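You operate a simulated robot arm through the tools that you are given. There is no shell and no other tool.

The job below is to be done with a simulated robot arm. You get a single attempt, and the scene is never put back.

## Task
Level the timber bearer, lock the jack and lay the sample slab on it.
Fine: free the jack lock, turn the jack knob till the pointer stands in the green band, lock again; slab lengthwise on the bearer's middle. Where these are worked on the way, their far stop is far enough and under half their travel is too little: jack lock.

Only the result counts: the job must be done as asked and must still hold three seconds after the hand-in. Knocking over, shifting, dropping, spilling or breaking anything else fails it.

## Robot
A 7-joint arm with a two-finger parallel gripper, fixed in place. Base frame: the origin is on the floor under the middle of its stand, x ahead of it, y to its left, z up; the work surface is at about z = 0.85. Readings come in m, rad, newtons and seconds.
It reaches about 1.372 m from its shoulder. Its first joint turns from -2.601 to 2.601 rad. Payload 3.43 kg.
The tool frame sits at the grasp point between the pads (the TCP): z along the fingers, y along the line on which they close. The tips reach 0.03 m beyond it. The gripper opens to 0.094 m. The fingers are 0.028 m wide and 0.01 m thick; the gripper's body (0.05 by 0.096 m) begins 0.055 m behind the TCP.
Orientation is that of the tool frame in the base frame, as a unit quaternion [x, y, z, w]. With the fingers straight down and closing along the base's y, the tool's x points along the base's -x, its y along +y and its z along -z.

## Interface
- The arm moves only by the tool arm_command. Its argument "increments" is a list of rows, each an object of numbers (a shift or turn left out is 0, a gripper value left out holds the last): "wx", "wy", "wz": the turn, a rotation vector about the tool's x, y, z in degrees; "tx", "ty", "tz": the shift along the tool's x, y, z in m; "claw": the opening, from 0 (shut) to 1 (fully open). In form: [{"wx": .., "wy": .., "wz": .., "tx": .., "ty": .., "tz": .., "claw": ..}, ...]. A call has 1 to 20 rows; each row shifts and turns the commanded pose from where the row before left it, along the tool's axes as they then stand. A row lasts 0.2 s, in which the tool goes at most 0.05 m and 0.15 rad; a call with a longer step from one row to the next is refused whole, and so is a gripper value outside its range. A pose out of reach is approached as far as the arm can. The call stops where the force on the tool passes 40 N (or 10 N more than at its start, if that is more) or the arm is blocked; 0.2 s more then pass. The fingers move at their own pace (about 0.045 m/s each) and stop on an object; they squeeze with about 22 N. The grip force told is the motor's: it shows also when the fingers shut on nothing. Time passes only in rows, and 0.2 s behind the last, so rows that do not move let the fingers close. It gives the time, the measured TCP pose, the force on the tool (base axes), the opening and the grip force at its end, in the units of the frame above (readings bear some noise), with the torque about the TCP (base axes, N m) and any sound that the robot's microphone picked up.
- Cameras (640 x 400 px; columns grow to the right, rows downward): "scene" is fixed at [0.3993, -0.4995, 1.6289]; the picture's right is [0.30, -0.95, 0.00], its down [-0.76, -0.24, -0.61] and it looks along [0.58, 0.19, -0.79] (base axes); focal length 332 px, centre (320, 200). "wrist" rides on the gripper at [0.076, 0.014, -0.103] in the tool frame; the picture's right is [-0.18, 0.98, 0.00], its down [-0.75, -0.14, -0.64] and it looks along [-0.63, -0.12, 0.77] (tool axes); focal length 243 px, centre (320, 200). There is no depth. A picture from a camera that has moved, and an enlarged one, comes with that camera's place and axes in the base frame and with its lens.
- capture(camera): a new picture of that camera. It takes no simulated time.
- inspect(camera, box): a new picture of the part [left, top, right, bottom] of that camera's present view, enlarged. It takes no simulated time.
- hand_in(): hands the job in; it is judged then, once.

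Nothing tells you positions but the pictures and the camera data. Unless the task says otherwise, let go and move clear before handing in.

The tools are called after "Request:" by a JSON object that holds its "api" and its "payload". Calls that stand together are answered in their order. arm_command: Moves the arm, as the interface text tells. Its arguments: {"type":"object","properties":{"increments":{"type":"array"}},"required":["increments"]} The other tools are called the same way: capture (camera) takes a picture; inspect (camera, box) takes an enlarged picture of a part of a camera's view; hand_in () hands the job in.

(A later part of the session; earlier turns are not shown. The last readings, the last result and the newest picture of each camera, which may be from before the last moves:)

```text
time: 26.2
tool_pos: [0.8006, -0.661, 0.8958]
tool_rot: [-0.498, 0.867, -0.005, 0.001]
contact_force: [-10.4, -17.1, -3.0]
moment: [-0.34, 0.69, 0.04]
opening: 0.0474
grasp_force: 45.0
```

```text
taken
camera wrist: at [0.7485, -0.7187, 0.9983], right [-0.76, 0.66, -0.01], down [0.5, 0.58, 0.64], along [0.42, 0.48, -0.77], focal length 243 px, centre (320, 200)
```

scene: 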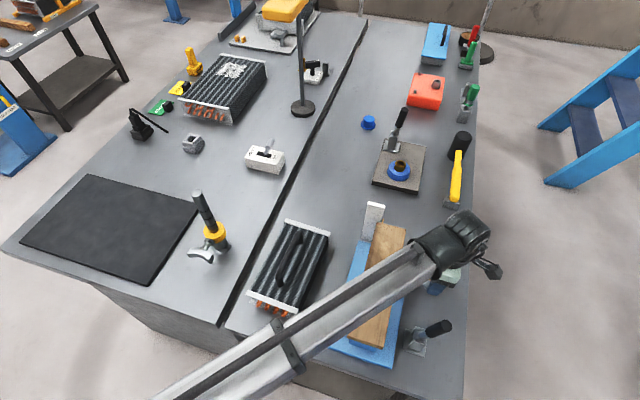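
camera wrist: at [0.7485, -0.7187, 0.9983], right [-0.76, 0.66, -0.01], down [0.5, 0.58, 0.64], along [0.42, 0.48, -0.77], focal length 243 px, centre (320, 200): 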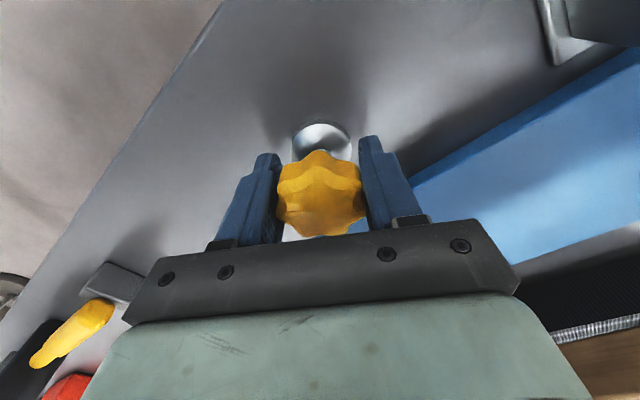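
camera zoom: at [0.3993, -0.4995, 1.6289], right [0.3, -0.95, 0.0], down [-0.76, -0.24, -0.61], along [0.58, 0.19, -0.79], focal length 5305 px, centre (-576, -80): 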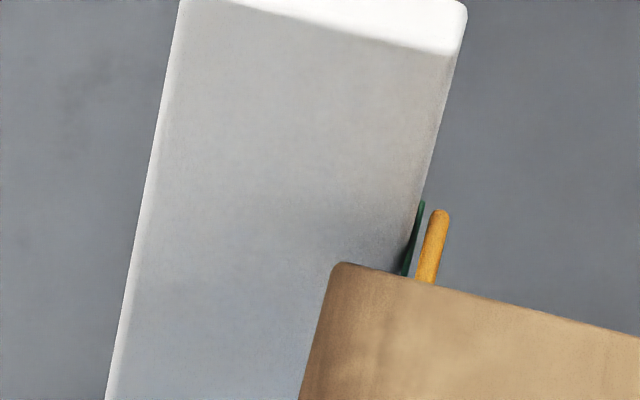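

Clockwise raises the bearer (about 2.3 mm per 30°) and confirms the lock is free. I need counter-clockwise, so I'll turn back through the start and 60° beyond.

Request:
{"api": "arm_command", "payload": {"increments": [{"wz": -6}, {"wz": -6}, {"wz": -6}, {"wz": -6}, {"wz": -6}, {"wz": -6}, {"wz": -6}, {"wz": -6}, {"wz": -6}, {"wz": -6}, {"wz": -6}, {"wz": -6}, {"wz": -6}, {"wz": -6}, {"wz": -6}]}}

Request:
{"api": "inspect", "payload": {"camera": "scene", "box": [364, 210, 388, 225]}}

Request:
{"api": "capture", "payload": {"camera": "wrist"}}

Request:
{"api": "capture", "payload": {"camera": "scene"}}

```text
time: 29.4
tool_pos: [0.8002, -0.6591, 0.8964]
tool_rot: [0.91, -0.413, 0.006, 0.003]
contact_force: [5.7, -31.0, 11.1]
moment: [0.92, 0.42, 0.01]
opening: 0.0476
grasp_force: 45.0
out of reach, approached as far as the arm can: row 13, 14, 15
```

```text
16.00 times, centred on (376, 218) of scene
camera zoom: at [0.3993, -0.4995, 1.6289], right [0.3, -0.95, 0.0], down [-0.76, -0.24, -0.61], along [0.58, 0.19, -0.79], focal length 5305 px, centre (-576, -80)
```

zoom: 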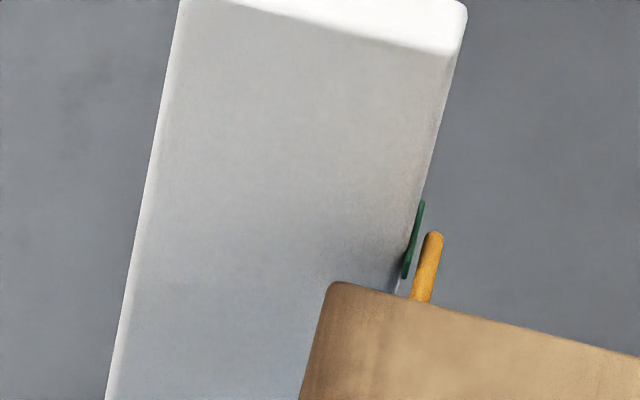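

```text
taken
camera wrist: at [0.8388, -0.7261, 0.9988], right [-0.86, -0.51, 0.0], down [-0.39, 0.67, 0.63], along [-0.32, 0.55, -0.77], focal length 243 px, centre (320, 200)
```

wrist: 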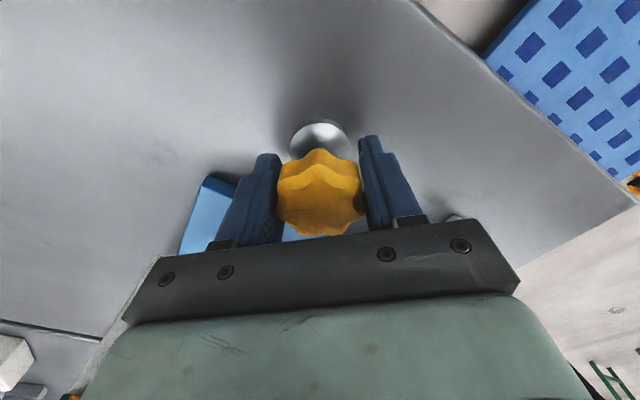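

```text
taken
```

scene: 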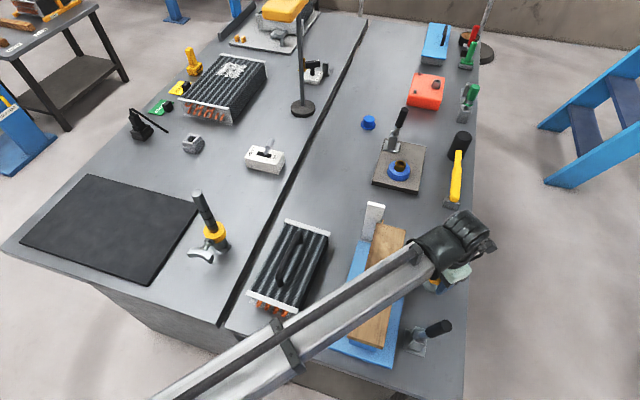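

The arm reached its yaw limit after ~41° net counter-clockwise; the pointer has come down by about 3.5 mm of the roughly 8 mm needed. I'll open, swing the gripper back around the knob, regrip and continue.

Request:
{"api": "arm_command", "payload": {"increments": [{"claw": 1}, {"claw": 1}, {"claw": 1}, {"claw": 1}, {"wz": 8}, {"wz": 8}, {"wz": 8}, {"wz": 8}, {"wz": 8}, {"wz": 8}, {"wz": 8}, {"wz": 8}, {"wz": 7}]}}

Request:
{"api": "inspect", "payload": {"camera": "scene", "box": [364, 210, 388, 225]}}

Request:
{"api": "capture", "payload": {"camera": "wrist"}}

```text
time: 32.2
tool_pos: [0.7996, -0.6598, 0.8965]
tool_rot: [-0.501, 0.865, -0.003, 0.001]
contact_force: [-0.4, 0.1, 0.1]
moment: [0.01, 0.05, -0.01]
opening: 0.0939
grasp_force: 0.0
```

```text
16.00 times, centred on (376, 218) of scene
camera zoom: at [0.3993, -0.4995, 1.6289], right [0.3, -0.95, 0.0], down [-0.76, -0.24, -0.61], along [0.58, 0.19, -0.79], focal length 5305 px, centre (-576, -80)
```

zoom: 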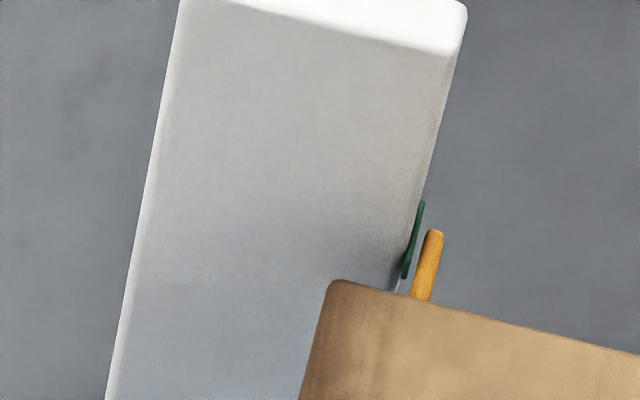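

```text
taken
camera wrist: at [0.7488, -0.7175, 0.9988], right [-0.76, 0.65, -0.01], down [0.49, 0.59, 0.64], along [0.42, 0.48, -0.77], focal length 243 px, centre (320, 200)
```

wrist: 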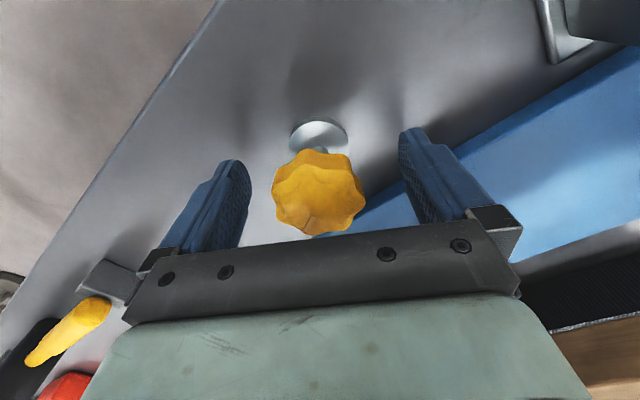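

Request:
{"api": "inspect", "payload": {"camera": "scene", "box": [379, 210, 387, 220]}}

Request:
{"api": "arm_command", "payload": {"increments": [{"claw": 0}, {"claw": 0}, {"claw": 0}, {"claw": 0}, {"claw": 0}]}}

```text
16.00 times, centred on (383, 215) of scene
camera zoom: at [0.3993, -0.4995, 1.6289], right [0.3, -0.95, 0.0], down [-0.76, -0.24, -0.61], along [0.58, 0.19, -0.79], focal length 5305 px, centre (-688, -40)
```

zoom: 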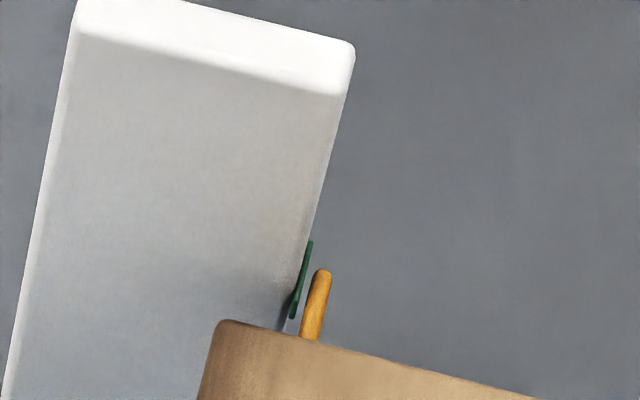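

```text
time: 33.5
tool_pos: [0.8006, -0.6604, 0.8971]
tool_rot: [-0.502, 0.865, -0.004, 0.001]
contact_force: [6.7, -9.6, 1.8]
moment: [0.21, 0.75, 0.01]
opening: 0.0465
grasp_force: 44.6
```

Regripped with low side load. I'll turn another 40° counter-clockwise, then take a proper look at pointer against band.

Request:
{"api": "arm_command", "payload": {"increments": [{"wz": -6}, {"wz": -6}, {"wz": -6}, {"wz": -6}, {"wz": -6}, {"wz": -6}, {"wz": -4}]}}

Request:
{"api": "inspect", "payload": {"camera": "scene", "box": [364, 210, 388, 225]}}

```text
time: 35.0
tool_pos: [0.7998, -0.6594, 0.8968]
tool_rot: [0.767, -0.641, 0.004, 0.001]
contact_force: [6.4, -24.9, 12.0]
moment: [0.85, 0.13, -0.04]
opening: 0.0465
grasp_force: 44.9
```

```text
16.00 times, centred on (376, 218) of scene
camera zoom: at [0.3993, -0.4995, 1.6289], right [0.3, -0.95, 0.0], down [-0.76, -0.24, -0.61], along [0.58, 0.19, -0.79], focal length 5305 px, centre (-576, -80)
```

zoom: 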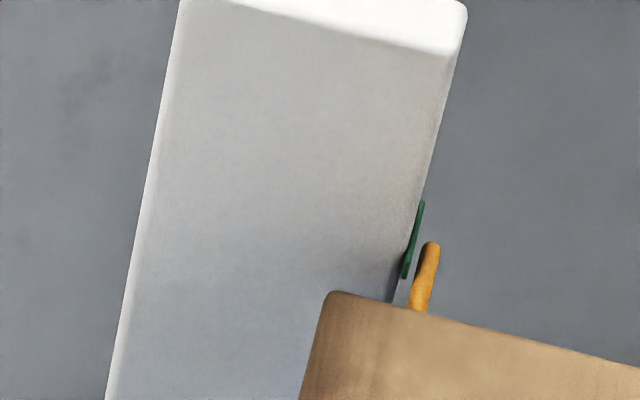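

The pointer tip has come down noticeably. I'll let go, lift, and view the pointer against the band from a low angle with the wrist camera.

Request:
{"api": "arm_command", "payload": {"increments": [{"claw": 1}, {"claw": 1}, {"claw": 1}, {"claw": 1}, {"tz": -0.04}, {"tz": -0.04}, {"tz": -0.033}, {"wz": 5}, {"wz": 5}, {"ty": -0.025}, {"ty": -0.025}, {"wy": -7}, {"wy": -7}, {"wy": -7}, {"wy": -7}]}}

Request:
{"api": "capture", "payload": {"camera": "wrist"}}

```text
time: 38.2
tool_pos: [0.8549, -0.6552, 0.9972]
tool_rot: [0.688, -0.687, -0.155, -0.173]
contact_force: [-0.2, 0.7, 0.7]
moment: [-0.02, -0.01, 0.0]
opening: 0.0941
grasp_force: 0.1
out of reach, approached as far as the arm can: row 15
```

```text
taken
camera wrist: at [0.8377, -0.7697, 1.0534], right [-0.98, 0.17, 0.06], down [0.12, 0.38, 0.92], along [0.14, 0.91, -0.4], focal length 243 px, centre (320, 200)
```

wrist: 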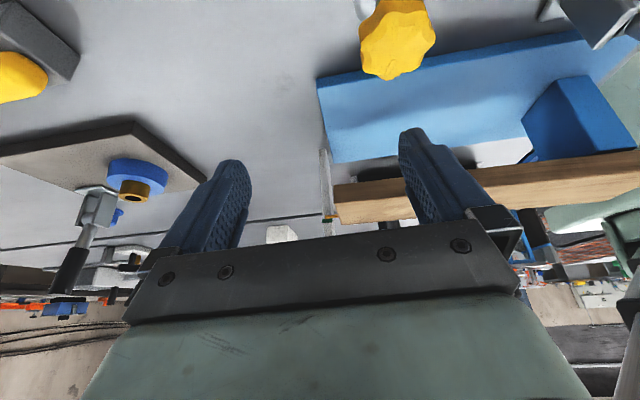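

Request:
{"api": "inspect", "payload": {"camera": "wrist", "box": [310, 205, 350, 230]}}

Request:
{"api": "inspect", "payload": {"camera": "wrist", "box": [300, 140, 420, 240]}}

```text
16.00 times, centred on (330, 218) of wrist
camera zoom: at [0.8377, -0.7697, 1.0534], right [-0.98, 0.17, 0.06], down [0.12, 0.38, 0.92], along [0.14, 0.91, -0.4], focal length 3882 px, centre (160, -80)
```

zoom: 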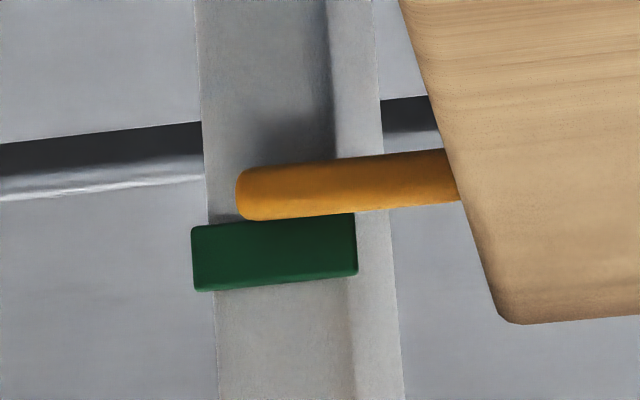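

```text
4.00 times, centred on (360, 190) of wrist
camera zoom: at [0.8377, -0.7697, 1.0534], right [-0.98, 0.17, 0.06], down [0.12, 0.38, 0.92], along [0.14, 0.91, -0.4], focal length 970 px, centre (160, 240)
```

zoom: 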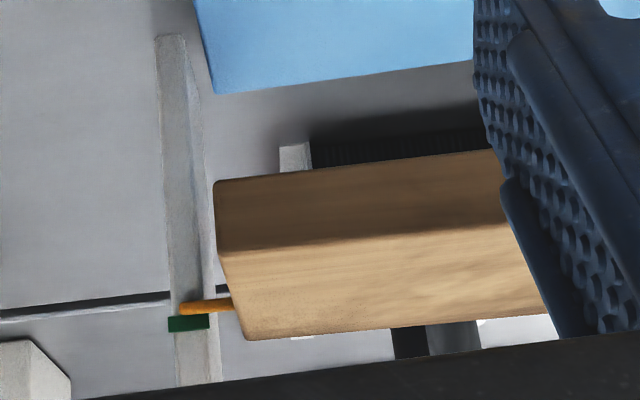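

From this low angle the pointer now sits slightly below the band — I overshot by roughly 3 mm. I'll take a second, steeper view to separate parallax from height before correcting.

Request:
{"api": "arm_command", "payload": {"increments": [{"wy": 6.5}, {"wy": 6.5}, {"wy": 6.5}, {"wy": 6.5}, {"tz": -0.043}, {"tz": -0.043}, {"tz": -0.043}]}}

Request:
{"api": "capture", "payload": {"camera": "wrist"}}

```text
time: 39.9
tool_pos: [0.8555, -0.6571, 1.1262]
tool_rot: [0.708, -0.706, -0.009, -0.012]
contact_force: [0.0, -0.1, 0.2]
moment: [0.0, -0.01, -0.01]
opening: 0.0938
grasp_force: 0.2
```

```text
taken
camera wrist: at [0.841, -0.7371, 1.2257], right [-0.98, 0.18, 0.0], down [0.14, 0.73, 0.66], along [0.12, 0.65, -0.75], focal length 243 px, centre (320, 200)
```

wrist: 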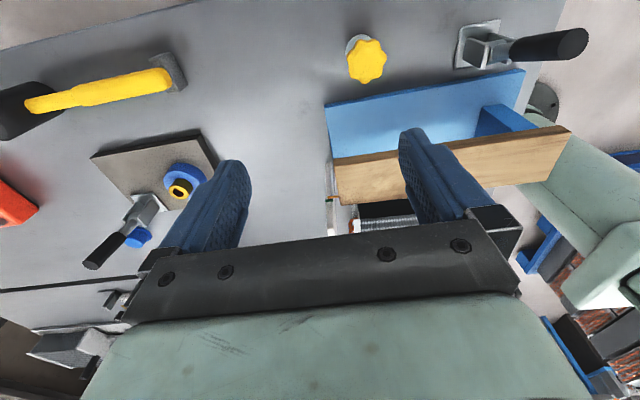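

Request:
{"api": "inspect", "payload": {"camera": "wrist", "box": [315, 190, 355, 215]}}

Request:
{"api": "inspect", "payload": {"camera": "scene", "box": [364, 210, 388, 225]}}

```text
16.00 times, centred on (335, 202) of wrist
camera zoom: at [0.841, -0.7371, 1.2257], right [-0.98, 0.18, 0.0], down [0.14, 0.73, 0.66], along [0.12, 0.65, -0.75], focal length 3882 px, centre (80, 160)
```

zoom: 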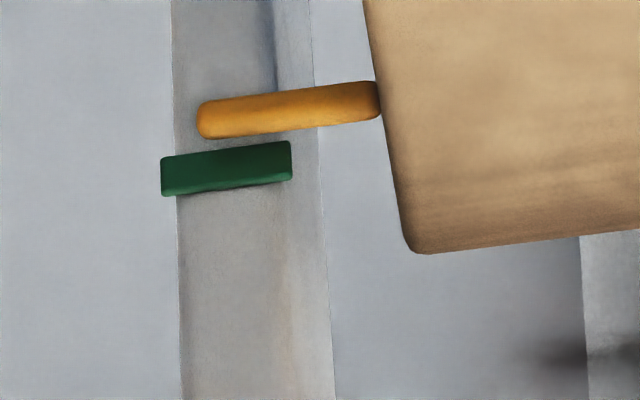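

```text
16.00 times, centred on (376, 218) of scene
camera zoom: at [0.3993, -0.4995, 1.6289], right [0.3, -0.95, 0.0], down [-0.76, -0.24, -0.61], along [0.58, 0.19, -0.79], focal length 5305 px, centre (-576, -80)
```

zoom: 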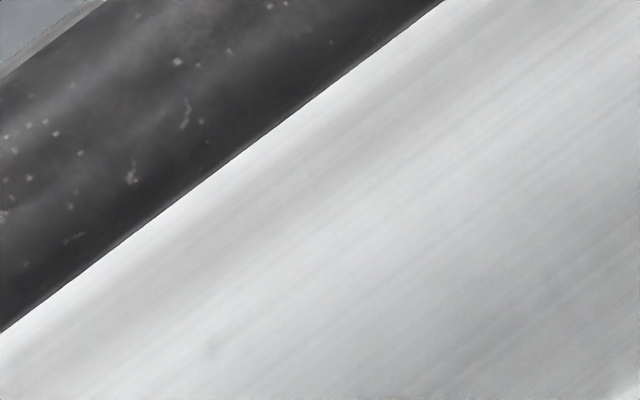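

Combining both views: the pointer is about 3.7 mm below the band's centre, and the rate is roughly 0.14 mm per degree. I'll go back to the knob and turn about 27° clockwise.

Request:
{"api": "arm_command", "payload": {"increments": [{"wy": 1.7, "ty": 0.0275}, {"ty": 0.0275, "tx": 0.003}, {"tz": 0.046}, {"tz": 0.046}, {"tz": 0.046}, {"tz": 0.046}, {"tz": 0.045}, {"claw": 0}, {"claw": 0}, {"claw": 0}, {"claw": 0}, {"claw": 0}]}}

Request:
{"api": "capture", "payload": {"camera": "wrist"}}

Request:
{"api": "inspect", "payload": {"camera": "scene", "box": [364, 210, 388, 225]}}

```text
time: 42.5
tool_pos: [0.7995, -0.6672, 0.8951]
tool_rot: [0.708, -0.706, 0.001, -0.003]
contact_force: [-19.9, 2.1, -6.6]
moment: [-0.05, 0.26, 0.14]
opening: 0.0503
grasp_force: 45.3
```

```text
taken
camera wrist: at [0.7856, -0.7429, 0.9967], right [-0.98, 0.18, 0.0], down [0.14, 0.75, 0.64], along [0.12, 0.63, -0.77], focal length 243 px, centre (320, 200)
```

wrist: 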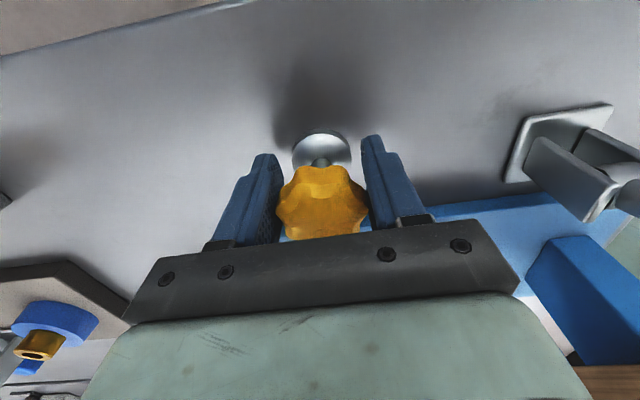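

```text
16.00 times, centred on (376, 218) of scene
camera zoom: at [0.3993, -0.4995, 1.6289], right [0.3, -0.95, 0.0], down [-0.76, -0.24, -0.61], along [0.58, 0.19, -0.79], focal length 5305 px, centre (-576, -80)
```

zoom: 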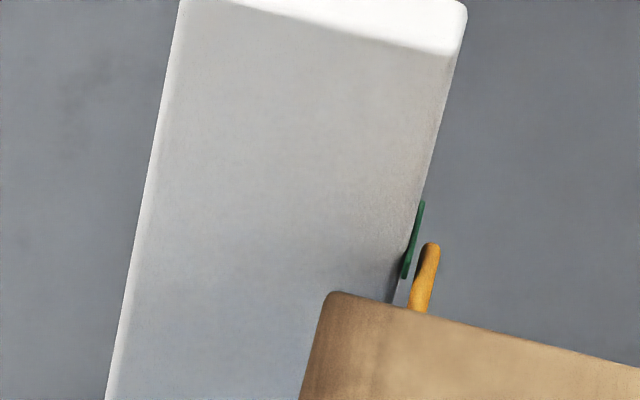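

The grip is about 7 mm off the knob's axis in y, so I'll reopen, re-centre and close again before turning.

Request:
{"api": "arm_command", "payload": {"increments": [{"claw": 0.8}, {"claw": 0.8}, {"claw": 0.8}, {"tx": -0.006, "ty": 0.001}, {"claw": 0}, {"claw": 0}, {"claw": 0}, {"claw": 0}]}}

```text
time: 44.2
tool_pos: [0.8007, -0.6596, 0.8945]
tool_rot: [0.708, -0.706, 0.002, -0.001]
contact_force: [-3.9, 2.1, -0.3]
moment: [0.03, 0.37, 0.0]
opening: 0.0475
grasp_force: 45.2
```

Well centred now, with low force. I'll turn 27° clockwise and check the scene view.

Request:
{"api": "arm_command", "payload": {"increments": [{"wz": 5}, {"wz": 5}, {"wz": 5}, {"wz": 5}, {"wz": 5}, {"wz": 2}]}}

Request:
{"api": "inspect", "payload": {"camera": "scene", "box": [364, 210, 388, 225]}}

```text
time: 45.6
tool_pos: [0.8003, -0.6593, 0.8966]
tool_rot: [-0.523, 0.852, -0.002, 0.002]
contact_force: [5.9, -24.4, -7.9]
moment: [-0.6, 0.61, 0.03]
opening: 0.0476
grasp_force: 44.9
```

```text
16.00 times, centred on (376, 218) of scene
camera zoom: at [0.3993, -0.4995, 1.6289], right [0.3, -0.95, 0.0], down [-0.76, -0.24, -0.61], along [0.58, 0.19, -0.79], focal length 5305 px, centre (-576, -80)
```

zoom: 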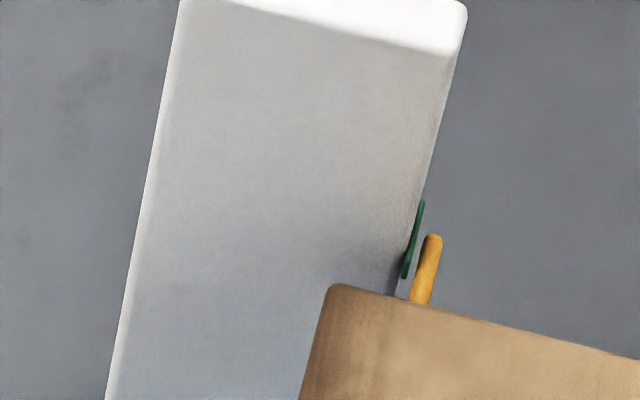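

Request:
{"api": "arm_command", "payload": {"increments": [{"claw": 1}, {"claw": 1}, {"claw": 1}, {"claw": 1}, {"tz": -0.04}, {"tz": -0.04}, {"tz": -0.033}, {"wz": -7}, {"wz": -7}, {"wz": -7}, {"wz": -6}, {"ty": -0.025}, {"ty": -0.025}, {"wy": -6.5}, {"wy": -6.5}, {"wy": -6.5}, {"wy": -6.5}]}}

Request:
{"api": "capture", "payload": {"camera": "wrist"}}

```text
time: 49.2
tool_pos: [0.8521, -0.6535, 1.0028]
tool_rot: [0.691, -0.689, -0.15, -0.162]
contact_force: [-0.7, 0.1, 0.2]
moment: [-0.01, -0.02, -0.01]
opening: 0.0939
grasp_force: 0.0
out of reach, approached as far as the arm can: row 17
```

```text
taken
camera wrist: at [0.8367, -0.7676, 1.061], right [-0.98, 0.17, 0.06], down [0.13, 0.4, 0.91], along [0.13, 0.9, -0.42], focal length 243 px, centre (320, 200)
```

wrist: 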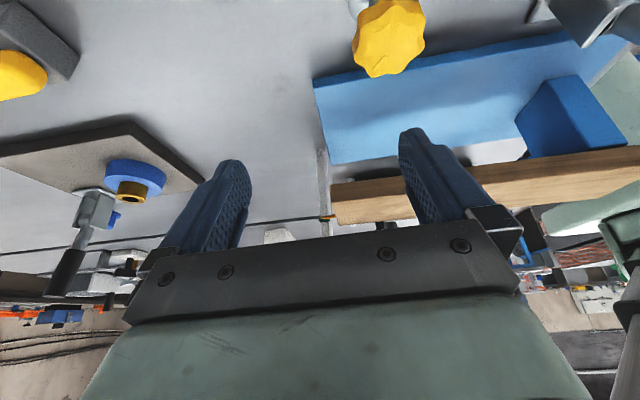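

Request:
{"api": "inspect", "payload": {"camera": "wrist", "box": [307, 202, 347, 227]}}

```text
16.00 times, centred on (327, 214) of wrist
camera zoom: at [0.8367, -0.7676, 1.061], right [-0.98, 0.17, 0.06], down [0.13, 0.4, 0.91], along [0.13, 0.9, -0.42], focal length 3882 px, centre (208, -32)
```

zoom: 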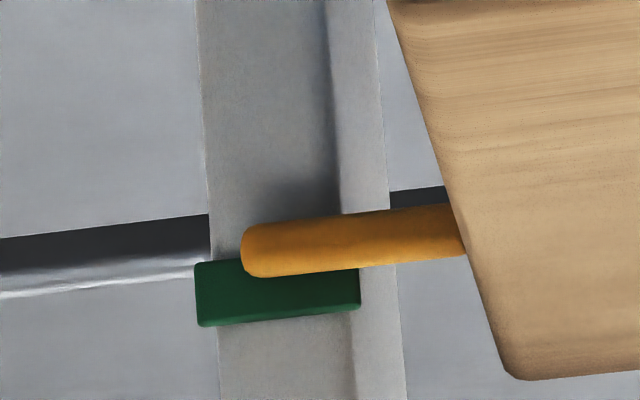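

The pointer now overlaps the band's lower edge. I'll take the steeper view too and solve for the remaining height offset.

Request:
{"api": "arm_command", "payload": {"increments": [{"wy": 6}, {"wy": 6}, {"wy": 6}, {"wy": 6}, {"tz": -0.043}, {"tz": -0.043}, {"tz": -0.043}]}}

Request:
{"api": "inspect", "payload": {"camera": "wrist", "box": [315, 185, 355, 210]}}

Request:
{"api": "inspect", "payload": {"camera": "wrist", "box": [300, 150, 428, 230]}}

```text
time: 50.9
tool_pos: [0.8523, -0.6585, 1.1287]
tool_rot: [0.709, -0.705, -0.011, -0.014]
contact_force: [-0.1, 0.5, -0.2]
moment: [0.01, 0.03, -0.02]
opening: 0.0937
grasp_force: 0.0
```

```text
16.00 times, centred on (335, 198) of wrist
camera zoom: at [0.8371, -0.7386, 1.2279], right [-0.98, 0.18, 0.0], down [0.14, 0.73, 0.67], along [0.12, 0.66, -0.74], focal length 3882 px, centre (80, 240)
```

zoom: 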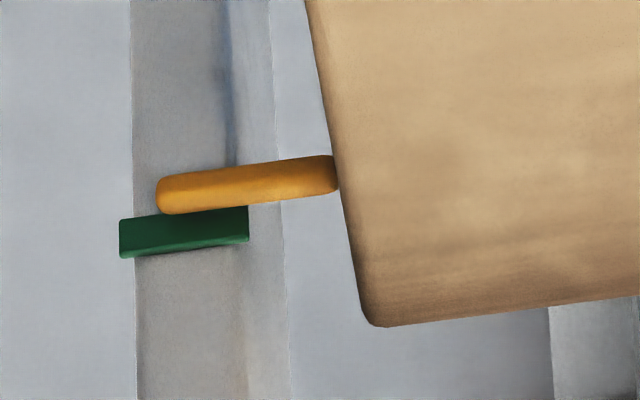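

```text
5.00 times, centred on (364, 190) of wrist
camera zoom: at [0.8371, -0.7386, 1.2279], right [-0.98, 0.18, 0.0], down [0.14, 0.73, 0.67], along [0.12, 0.66, -0.74], focal length 1213 px, centre (100, 250)
```

zoom: 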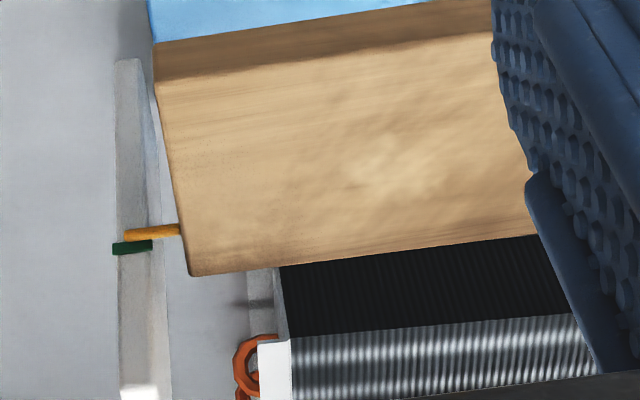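

I now find the pointer about 2 mm below centre. Notably, freeing the lock seems to have let the bearer sag a few mm on its own, so I must recheck after relocking. I'll return over the knob and turn about 27° more clockwise.

Request:
{"api": "arm_command", "payload": {"increments": [{"wy": 2, "ty": 0.026}, {"ty": 0.026}, {"tz": 0.045}, {"tz": 0.045}, {"tz": 0.045}, {"tz": 0.03}]}}

```text
time: 52.2
tool_pos: [0.7997, -0.6585, 0.9649]
tool_rot: [0.708, -0.706, 0.002, -0.003]
contact_force: [-0.5, -0.2, 0.8]
moment: [0.0, -0.03, -0.02]
opening: 0.0938
grasp_force: 0.0
```

Request:
{"api": "arm_command", "payload": {"increments": [{"tz": 0.034, "tx": 0.0015}, {"tz": 0.034}, {"claw": 0}, {"claw": 0}, {"claw": 0}, {"claw": 0}, {"claw": 0}]}}

Request:
{"api": "inspect", "payload": {"camera": "scene", "box": [364, 210, 388, 225]}}

```text
time: 53.9
tool_pos: [0.7995, -0.662, 0.8994]
tool_rot: [0.708, -0.706, 0.002, -0.002]
contact_force: [-11.3, 5.3, -1.6]
moment: [0.05, 0.38, -0.01]
opening: 0.0473
grasp_force: 45.0
```

```text
16.00 times, centred on (376, 218) of scene
camera zoom: at [0.3993, -0.4995, 1.6289], right [0.3, -0.95, 0.0], down [-0.76, -0.24, -0.61], along [0.58, 0.19, -0.79], focal length 5305 px, centre (-576, -80)
```

zoom: 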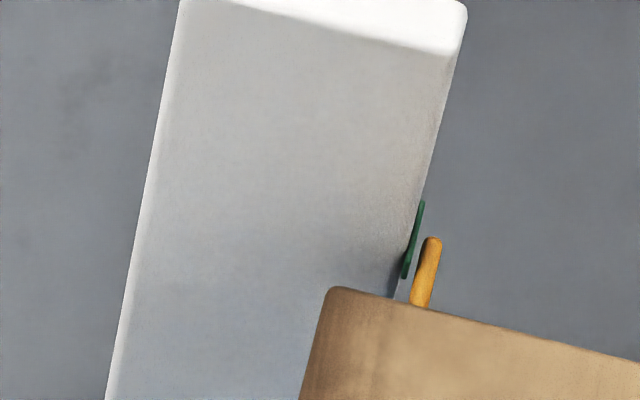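

Request:
{"api": "arm_command", "payload": {"increments": [{"wz": 5}, {"wz": 5}, {"wz": 5}, {"wz": 5}, {"wz": 5}, {"wz": 3}]}}

Request:
{"api": "inspect", "payload": {"camera": "scene", "box": [364, 210, 388, 225]}}

```text
time: 55.2
tool_pos: [0.7996, -0.6603, 0.8982]
tool_rot: [-0.517, 0.856, 0.0, 0.002]
contact_force: [-13.2, 18.1, 3.7]
moment: [0.07, 0.05, 0.03]
opening: 0.0471
grasp_force: 45.2
```

```text
16.00 times, centred on (376, 218) of scene
camera zoom: at [0.3993, -0.4995, 1.6289], right [0.3, -0.95, 0.0], down [-0.76, -0.24, -0.61], along [0.58, 0.19, -0.79], focal length 5305 px, centre (-576, -80)
```

zoom: 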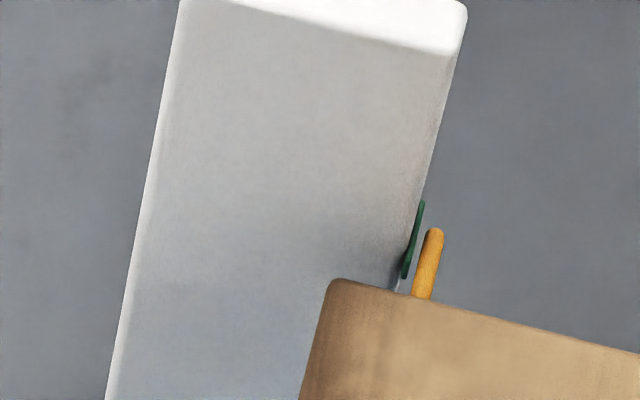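

Request:
{"api": "arm_command", "payload": {"increments": [{"claw": 1}, {"claw": 1}, {"claw": 1}, {"claw": 1}]}}

Request:
{"api": "inspect", "payload": {"camera": "scene", "box": [364, 210, 388, 225]}}

```text
time: 56.2
tool_pos: [0.8013, -0.663, 0.8977]
tool_rot: [-0.517, 0.856, -0.002, 0.002]
contact_force: [0.4, -0.2, -0.3]
moment: [-0.02, 0.01, 0.0]
opening: 0.094
grasp_force: 0.0
```

```text
16.00 times, centred on (376, 218) of scene
camera zoom: at [0.3993, -0.4995, 1.6289], right [0.3, -0.95, 0.0], down [-0.76, -0.24, -0.61], along [0.58, 0.19, -0.79], focal length 5305 px, centre (-576, -80)
```

zoom: 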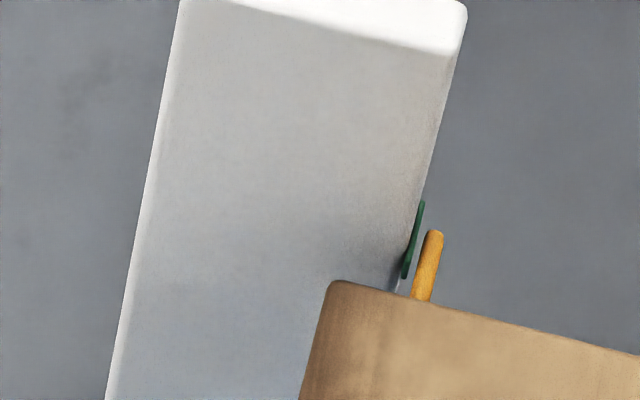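

Request:
{"api": "arm_command", "payload": {"increments": [{"claw": 1}, {"claw": 1}, {"claw": 1}, {"claw": 1}, {"claw": 1}, {"claw": 1}, {"claw": 1}, {"claw": 1}, {"claw": 1}, {"claw": 1}, {"claw": 1}, {"claw": 1}, {"claw": 1}, {"claw": 1}, {"claw": 1}]}}

Request:
{"api": "inspect", "payload": {"camera": "scene", "box": [364, 210, 388, 225]}}

```text
time: 59.5
tool_pos: [0.7996, -0.6611, 0.8978]
tool_rot: [-0.516, 0.857, -0.002, 0.002]
contact_force: [0.4, 0.9, -0.1]
moment: [-0.05, 0.0, 0.0]
opening: 0.0941
grasp_force: 0.0
```

```text
16.00 times, centred on (376, 218) of scene
camera zoom: at [0.3993, -0.4995, 1.6289], right [0.3, -0.95, 0.0], down [-0.76, -0.24, -0.61], along [0.58, 0.19, -0.79], focal length 5305 px, centre (-576, -80)
```

zoom: 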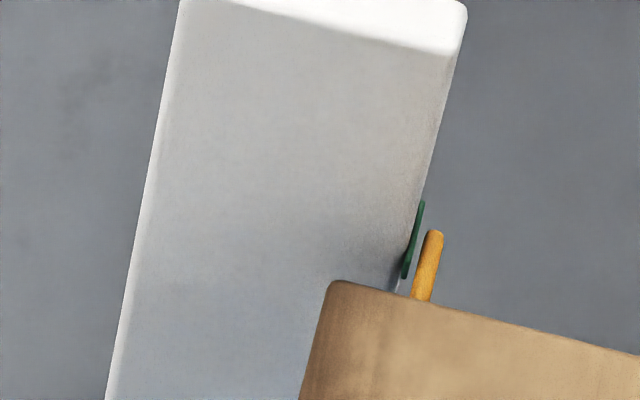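

It holds steady with no creep. Now a low-angle wrist view to measure where the pointer stands.

Request:
{"api": "arm_command", "payload": {"increments": [{"tz": -0.04}, {"tz": -0.04}, {"tz": -0.033}, {"wz": -7}, {"wz": -7}, {"wz": -7}, {"wz": -7}, {"ty": -0.025}, {"ty": -0.025}, {"wy": -6}, {"wy": -6}, {"wy": -6}, {"wy": -6}]}}

Request:
{"api": "capture", "payload": {"camera": "wrist"}}

Request:
{"api": "inspect", "payload": {"camera": "wrist", "box": [307, 202, 347, 227]}}

```text
time: 62.2
tool_pos: [0.8496, -0.6595, 1.0116]
tool_rot: [0.693, -0.69, -0.144, -0.149]
contact_force: [-0.3, 0.3, 0.1]
moment: [-0.03, 0.02, -0.04]
opening: 0.0941
grasp_force: 0.1
```

```text
taken
camera wrist: at [0.8357, -0.7715, 1.0723], right [-0.98, 0.17, 0.07], down [0.13, 0.43, 0.89], along [0.12, 0.89, -0.44], focal length 243 px, centre (320, 200)
```

wrist: 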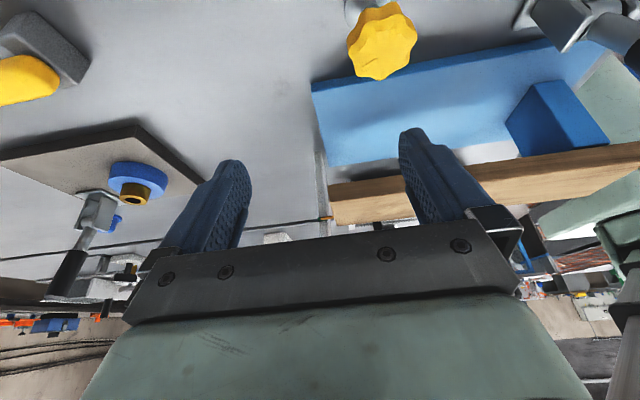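

```text
16.00 times, centred on (327, 214) of wrist
camera zoom: at [0.8357, -0.7715, 1.0723], right [-0.98, 0.17, 0.07], down [0.13, 0.43, 0.89], along [0.12, 0.89, -0.44], focal length 3882 px, centre (208, -32)
```

zoom: 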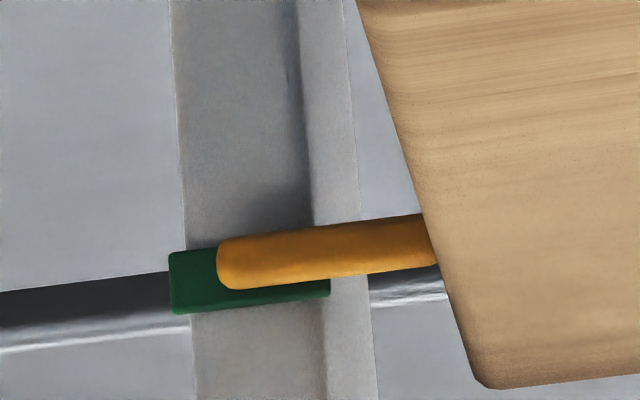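

The pointer now stands within about 0.3 mm of the band's centre (unlocked). Next I'll go back to the lock lever, approaching from the bearer side with tilted fingers as before.

Request:
{"api": "arm_command", "payload": {"increments": [{"wy": 6}, {"wy": 6}, {"wy": 6}, {"wy": 6}, {"tz": -0.035}, {"tz": -0.035}, {"ty": 0.04, "tx": -0.02}, {"ty": 0.04, "tx": -0.02}, {"ty": 0.04, "tx": -0.02}, {"ty": 0.04, "tx": -0.02}, {"ty": 0.04, "tx": -0.02, "claw": 0.6}]}}

Request:
{"api": "capture", "payload": {"camera": "scene"}}

```text
time: 64.7
tool_pos: [0.6474, -0.5627, 1.0784]
tool_rot: [0.709, -0.706, 0.001, -0.003]
contact_force: [-0.3, 0.1, 0.2]
moment: [0.03, 0.07, 0.01]
opening: 0.0593
grasp_force: 0.0
```

```text
taken
```

scene: 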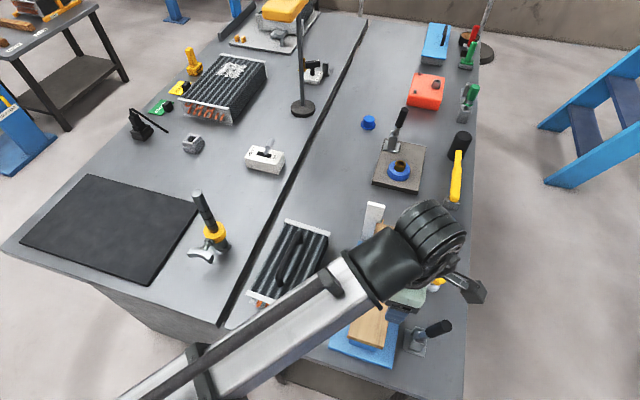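

Request:
{"api": "arm_command", "payload": {"increments": [{"wy": 7.5, "ty": -0.002}, {"wy": 7.5}, {"wy": 7.5}, {"wy": 7.5}, {"wy": 7.5}, {"wy": 7.5}, {"wy": 7.5}, {"wy": 7.5}, {"tx": -0.0217, "tz": 0.0125}, {"tx": -0.0217, "tz": 0.0125}]}}

Request:
{"api": "capture", "payload": {"camera": "wrist"}}

```text
time: 66.8
tool_pos: [0.6519, -0.56, 1.0296]
tool_rot: [-0.612, 0.612, -0.357, -0.351]
contact_force: [0.7, -0.3, 0.3]
moment: [0.02, -0.01, 0.03]
opening: 0.0564
grasp_force: 0.0
```

```text
taken
camera wrist: at [0.6364, -0.5102, 1.1462], right [-0.98, 0.09, -0.17], down [0.14, 0.93, -0.33], along [0.13, -0.35, -0.93], focal length 243 px, centre (320, 200)
```

wrist: 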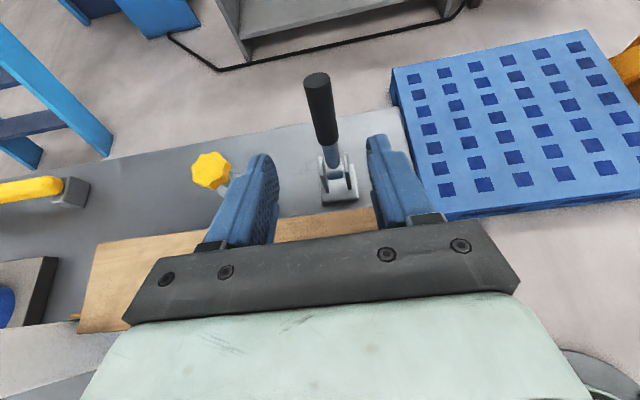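

The lever is where I left it and lines up between the fingers. I'll approach and grip it.

Request:
{"api": "arm_command", "payload": {"increments": [{"tz": 0.036}, {"tz": 0.036}, {"tz": 0.036}, {"claw": 0}, {"claw": 0}, {"claw": 0}, {"claw": 0}]}}

Request:
{"api": "capture", "payload": {"camera": "wrist"}}

```text
time: 68.5
tool_pos: [0.6497, -0.6559, 0.9778]
tool_rot: [-0.612, 0.613, -0.355, -0.352]
contact_force: [-15.1, -3.0, -4.0]
moment: [-0.21, -0.11, -0.07]
opening: 0.0253
grasp_force: 44.7
```

```text
taken
camera wrist: at [0.6354, -0.6054, 1.0938], right [-0.98, 0.09, -0.16], down [0.14, 0.93, -0.33], along [0.12, -0.35, -0.93], focal length 243 px, centre (320, 200)
```

wrist: 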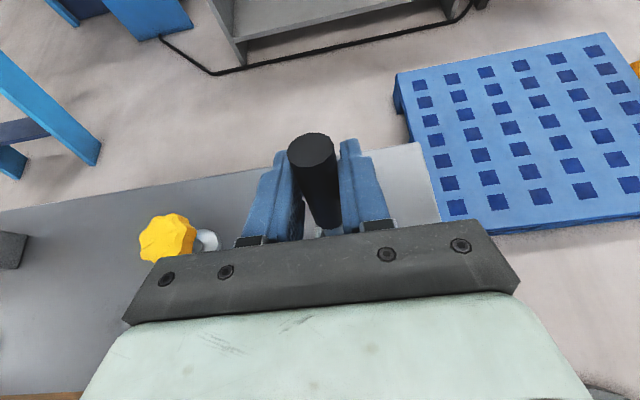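

Gripped. Now I lower the lever along its arc in small stages.

Request:
{"api": "arm_command", "payload": {"increments": [{"ty": 0.0015}, {"tx": 0.0024, "tz": 0.0095, "wy": -6}, {"tx": 0.002, "tz": 0.0095, "wy": -6}, {"tx": 0.0019, "tz": 0.0095, "wy": -6}]}}

```text
time: 69.5
tool_pos: [0.6497, -0.6822, 0.9656]
tool_rot: [0.66, -0.659, 0.257, 0.252]
contact_force: [-7.7, -5.2, 24.6]
moment: [0.6, 0.14, -0.1]
opening: 0.0256
grasp_force: 45.1
```

Request:
{"api": "arm_command", "payload": {"increments": [{"tx": 0.0017, "tz": 0.0098, "wy": -6}, {"tx": 0.0014, "tz": 0.0099, "wy": -6}, {"tx": 0.0012, "tz": 0.0099, "wy": -6}]}}

```text
time: 70.2
tool_pos: [0.6495, -0.7033, 0.9435]
tool_rot: [-0.691, 0.692, -0.149, -0.146]
contact_force: [-5.0, -14.5, 24.6]
moment: [0.7, 0.07, -0.03]
opening: 0.0257
grasp_force: 44.8
```

Request:
{"api": "arm_command", "payload": {"increments": [{"tx": 0.0012, "tz": 0.0099, "wy": -6}, {"tx": 0.001, "tz": 0.01, "wy": -6}, {"tx": 0.0008, "tz": 0.0099, "wy": -6}]}}

```text
time: 71.0
tool_pos: [0.6501, -0.7158, 0.914]
tool_rot: [0.707, -0.705, 0.039, 0.035]
contact_force: [-4.2, -16.9, 18.3]
moment: [0.94, 0.08, -0.06]
opening: 0.0259
grasp_force: 44.9
```

Request:
{"api": "arm_command", "payload": {"increments": [{"tx": 0.0004, "tz": 0.008, "wy": -4}, {"tz": 0.006}, {"tz": 0.003}]}}

Request:
{"api": "capture", "payload": {"camera": "wrist"}}

```text
time: 71.8
tool_pos: [0.6494, -0.7142, 0.9007]
tool_rot: [0.708, -0.706, 0.015, 0.009]
contact_force: [-13.6, -3.6, 32.4]
moment: [0.11, -0.02, -0.1]
opening: 0.0262
grasp_force: 44.8
```

```text
taken
camera wrist: at [0.6356, -0.7872, 1.005], right [-0.98, 0.18, -0.01], down [0.13, 0.78, 0.62], along [0.12, 0.6, -0.79], focal length 243 px, centre (320, 200)
```

wrist: 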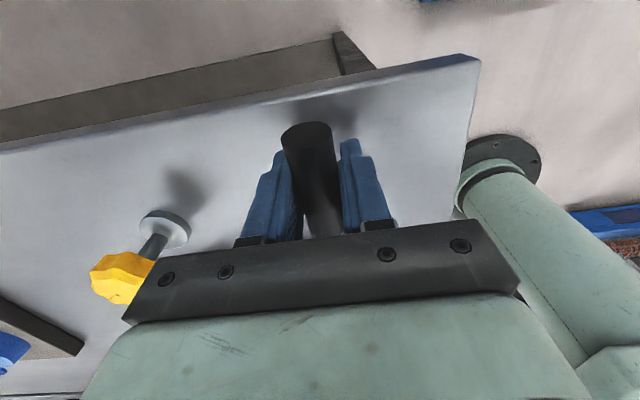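

Request:
{"api": "arm_command", "payload": {"increments": [{"tz": 0.002}, {"tz": 0.002}]}}

Request:
{"api": "inspect", "payload": {"camera": "scene", "box": [364, 210, 388, 225]}}

```text
time: 72.5
tool_pos: [0.6491, -0.7149, 0.8953]
tool_rot: [0.709, -0.705, 0.015, 0.009]
contact_force: [-13.9, 8.8, 31.7]
moment: [0.04, -0.05, -0.1]
opening: 0.026
grasp_force: 45.3
```

```text
16.00 times, centred on (376, 218) of scene
camera zoom: at [0.3993, -0.4995, 1.6289], right [0.3, -0.95, 0.0], down [-0.76, -0.24, -0.61], along [0.58, 0.19, -0.79], focal length 5305 px, centre (-576, -80)
```

zoom: 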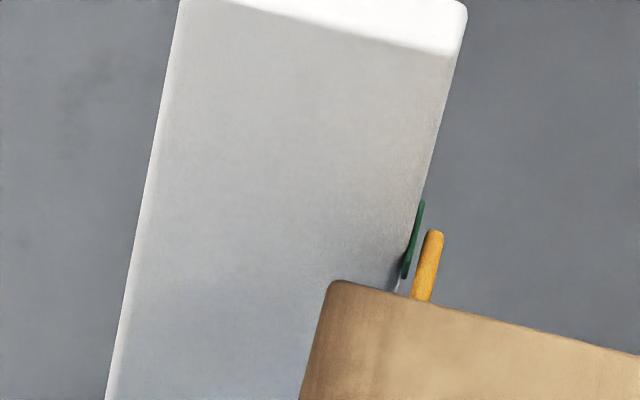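

The pointer did not move on locking. I'll release the lever, lift clear and check its position against the original.

Request:
{"api": "arm_command", "payload": {"increments": [{"claw": 1}, {"claw": 1}, {"claw": 1}, {"claw": 1}, {"tz": -0.045}, {"tz": -0.045}, {"tz": -0.045}, {"tz": -0.045}]}}

Request:
{"api": "capture", "payload": {"camera": "wrist"}}

Request:
{"api": "inspect", "payload": {"camera": "scene", "box": [380, 300, 500, 380]}}

```text
time: 74.2
tool_pos: [0.6505, -0.7112, 1.0743]
tool_rot: [0.708, -0.706, 0.014, 0.01]
contact_force: [-0.3, 0.1, 0.0]
moment: [0.0, 0.01, 0.02]
opening: 0.0941
grasp_force: 0.1
```

```text
taken
camera wrist: at [0.6362, -0.7825, 1.1789], right [-0.98, 0.18, -0.01], down [0.14, 0.78, 0.62], along [0.12, 0.6, -0.79], focal length 243 px, centre (320, 200)
```

wrist: 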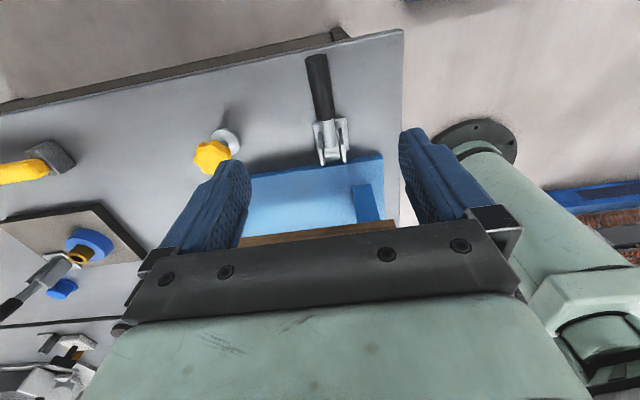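

```text
5.00 times, centred on (440, 340) of scene
camera zoom: at [0.3993, -0.4995, 1.6289], right [0.3, -0.95, 0.0], down [-0.76, -0.24, -0.61], along [0.58, 0.19, -0.79], focal length 1658 px, centre (-280, -500)
```

zoom: 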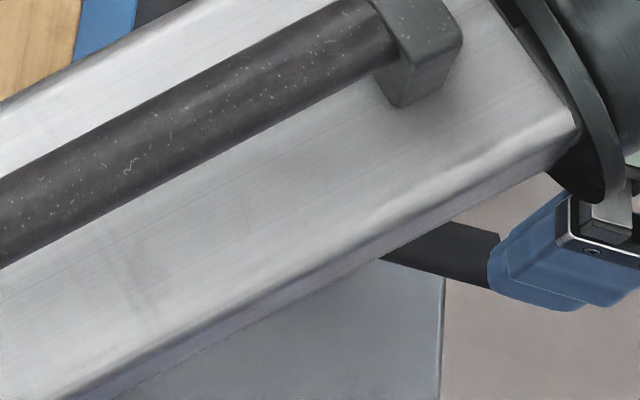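

The lever is back down in its original position and I'm clear. Now I'll go over the finned slab with the fingers closing along y, and check the lock and pointer from the scene camera on the way.

Request:
{"api": "arm_command", "payload": {"increments": [{"wy": -2, "tz": -0.042}, {"tz": -0.042}, {"tz": -0.042}, {"wz": 8.2}, {"wz": 8.2}, {"wz": 8.2}, {"wz": 8.2}, {"wz": 8.2}, {"wz": 8.2}, {"wz": 8.2}, {"wz": 8.2}, {"wz": 8.2}, {"wz": 8.2}, {"wz": 8.0}]}}

Request:
{"api": "arm_command", "payload": {"increments": [{"tx": -0.0078, "ty": 0.0437}, {"tx": -0.0078, "ty": 0.0437}, {"tx": -0.0078, "ty": 0.0437}, {"tx": -0.0078, "ty": 0.0437}, {"tx": -0.0078, "ty": 0.0437}, {"tx": -0.0078, "ty": 0.0437}, {"tx": -0.0078, "ty": 0.0437}, {"tx": -0.0078, "ty": 0.0437}, {"tx": -0.0078, "ty": 0.0437}]}}

Request:
{"api": "capture", "payload": {"camera": "wrist"}}

Request:
{"api": "capture", "payload": {"camera": "scene"}}

Request:
{"api": "inspect", "payload": {"camera": "scene", "box": [320, 280, 480, 380]}}

Request:
{"api": "inspect", "payload": {"camera": "scene", "box": [364, 210, 388, 225]}}

```text
time: 77.2
tool_pos: [0.6483, -0.7089, 1.2002]
tool_rot: [0.0, 1.0, 0.0, 0.004]
contact_force: [0.1, -0.2, 0.7]
moment: [-0.01, 0.02, 0.01]
opening: 0.0938
grasp_force: 0.1
```

```text
time: 78.7
tool_pos: [0.6996, -0.4568, 1.1864]
tool_rot: [-0.004, 1.0, -0.006, 0.011]
contact_force: [1.8, 1.0, -2.6]
moment: [-0.15, 0.03, -0.11]
opening: 0.094
grasp_force: 0.1
out of reach, approached as far as the arm can: row 5, 6, 7
stopped in row 7: the force on the tool passed its limit at 46 N (the readings are from after the stop); the commanded pose is now the measured one
```

```text
taken
camera wrist: at [0.6213, -0.4426, 1.2868], right [0.18, 0.98, -0.01], down [0.74, -0.13, 0.66], along [0.65, -0.12, -0.75], focal length 243 px, centre (320, 200)
```

wrist: 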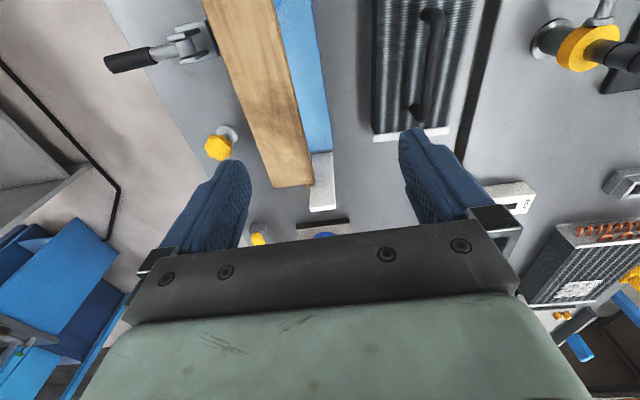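

```text
taken
```

scene: 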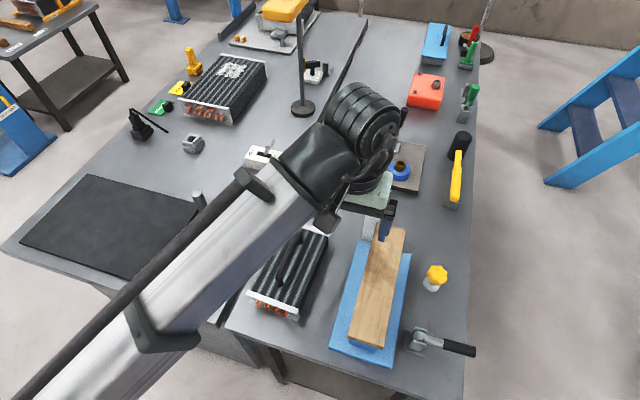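

```text
4.00 times, centred on (400, 330) of scene
camera zoom: at [0.3993, -0.4995, 1.6289], right [0.3, -0.95, 0.0], down [-0.76, -0.24, -0.61], along [0.58, 0.19, -0.79], focal length 1326 px, centre (0, -320)
```

zoom: 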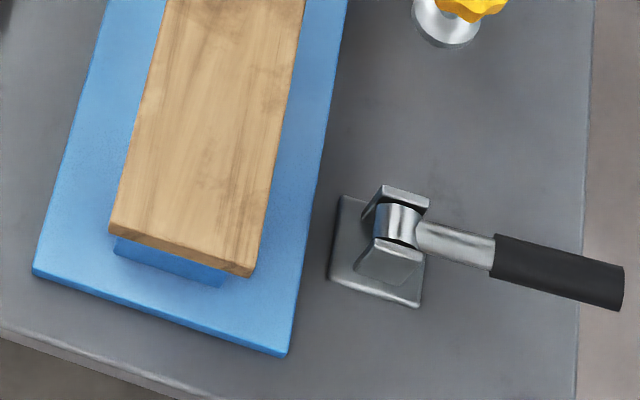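

```text
16.00 times, centred on (376, 218) of scene
camera zoom: at [0.3993, -0.4995, 1.6289], right [0.3, -0.95, 0.0], down [-0.76, -0.24, -0.61], along [0.58, 0.19, -0.79], focal length 5305 px, centre (-576, -80)
```

zoom: 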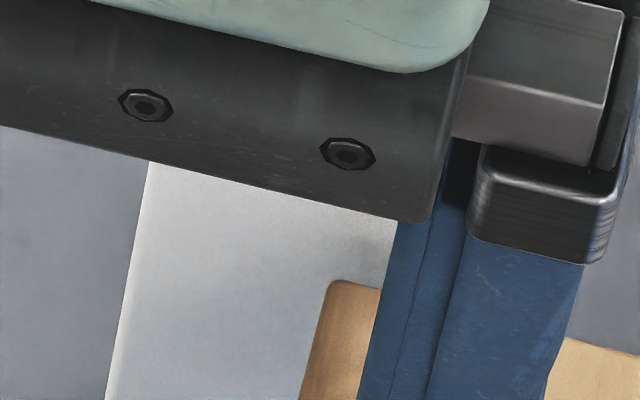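

The lever matches its original locked position exactly. The move toward the slab hit a reach limit with a brief force reading, so I'll move back outward in +x and check that nothing was disturbed.

Request:
{"api": "arm_command", "payload": {"increments": [{"tx": -0.04, "ty": 0.0}, {"tx": -0.04, "ty": 0.01}, {"tx": -0.04, "ty": 0.02}]}}

Request:
{"api": "capture", "payload": {"camera": "scene"}}

```text
time: 79.5
tool_pos: [0.8202, -0.4269, 1.1902]
tool_rot: [-0.005, 1.0, -0.005, 0.01]
contact_force: [-0.4, 0.0, 1.3]
moment: [0.0, 0.02, 0.0]
opening: 0.094
grasp_force: 0.1
```

```text
taken
```

scene: 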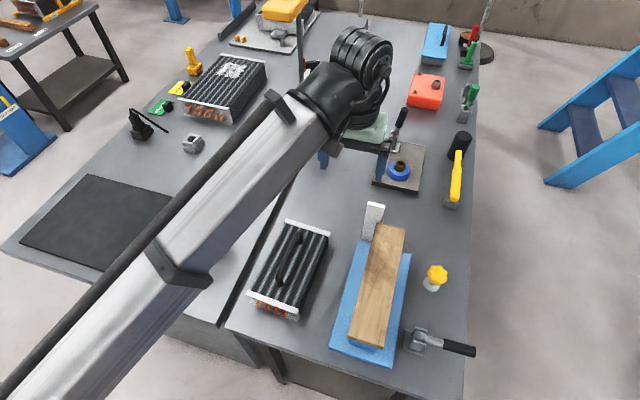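

Everything looks undisturbed. I'll shift to the slab's y and see how close I can come above it.

Request:
{"api": "arm_command", "payload": {"increments": [{"ty": 0.036}, {"ty": 0.036}, {"ty": 0.036}, {"tz": 0.04}, {"tz": 0.04}, {"tx": 0.03}, {"tx": 0.03}]}}

Request:
{"api": "capture", "payload": {"camera": "wrist"}}

```text
time: 81.1
tool_pos: [0.7576, -0.3217, 1.1086]
tool_rot: [-0.004, 1.0, -0.005, 0.01]
contact_force: [0.0, 0.3, 0.1]
moment: [-0.01, 0.02, 0.02]
opening: 0.0942
grasp_force: 0.0
```

```text
taken
camera wrist: at [0.6808, -0.3073, 1.2077], right [0.18, 0.98, -0.01], down [0.74, -0.13, 0.66], along [0.65, -0.12, -0.75], focal length 243 px, centre (320, 200)
```

wrist: 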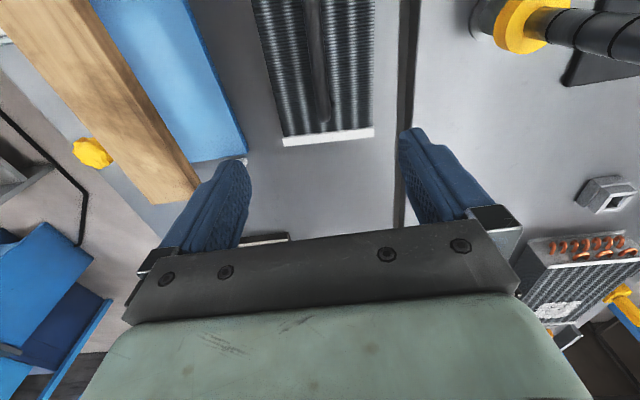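

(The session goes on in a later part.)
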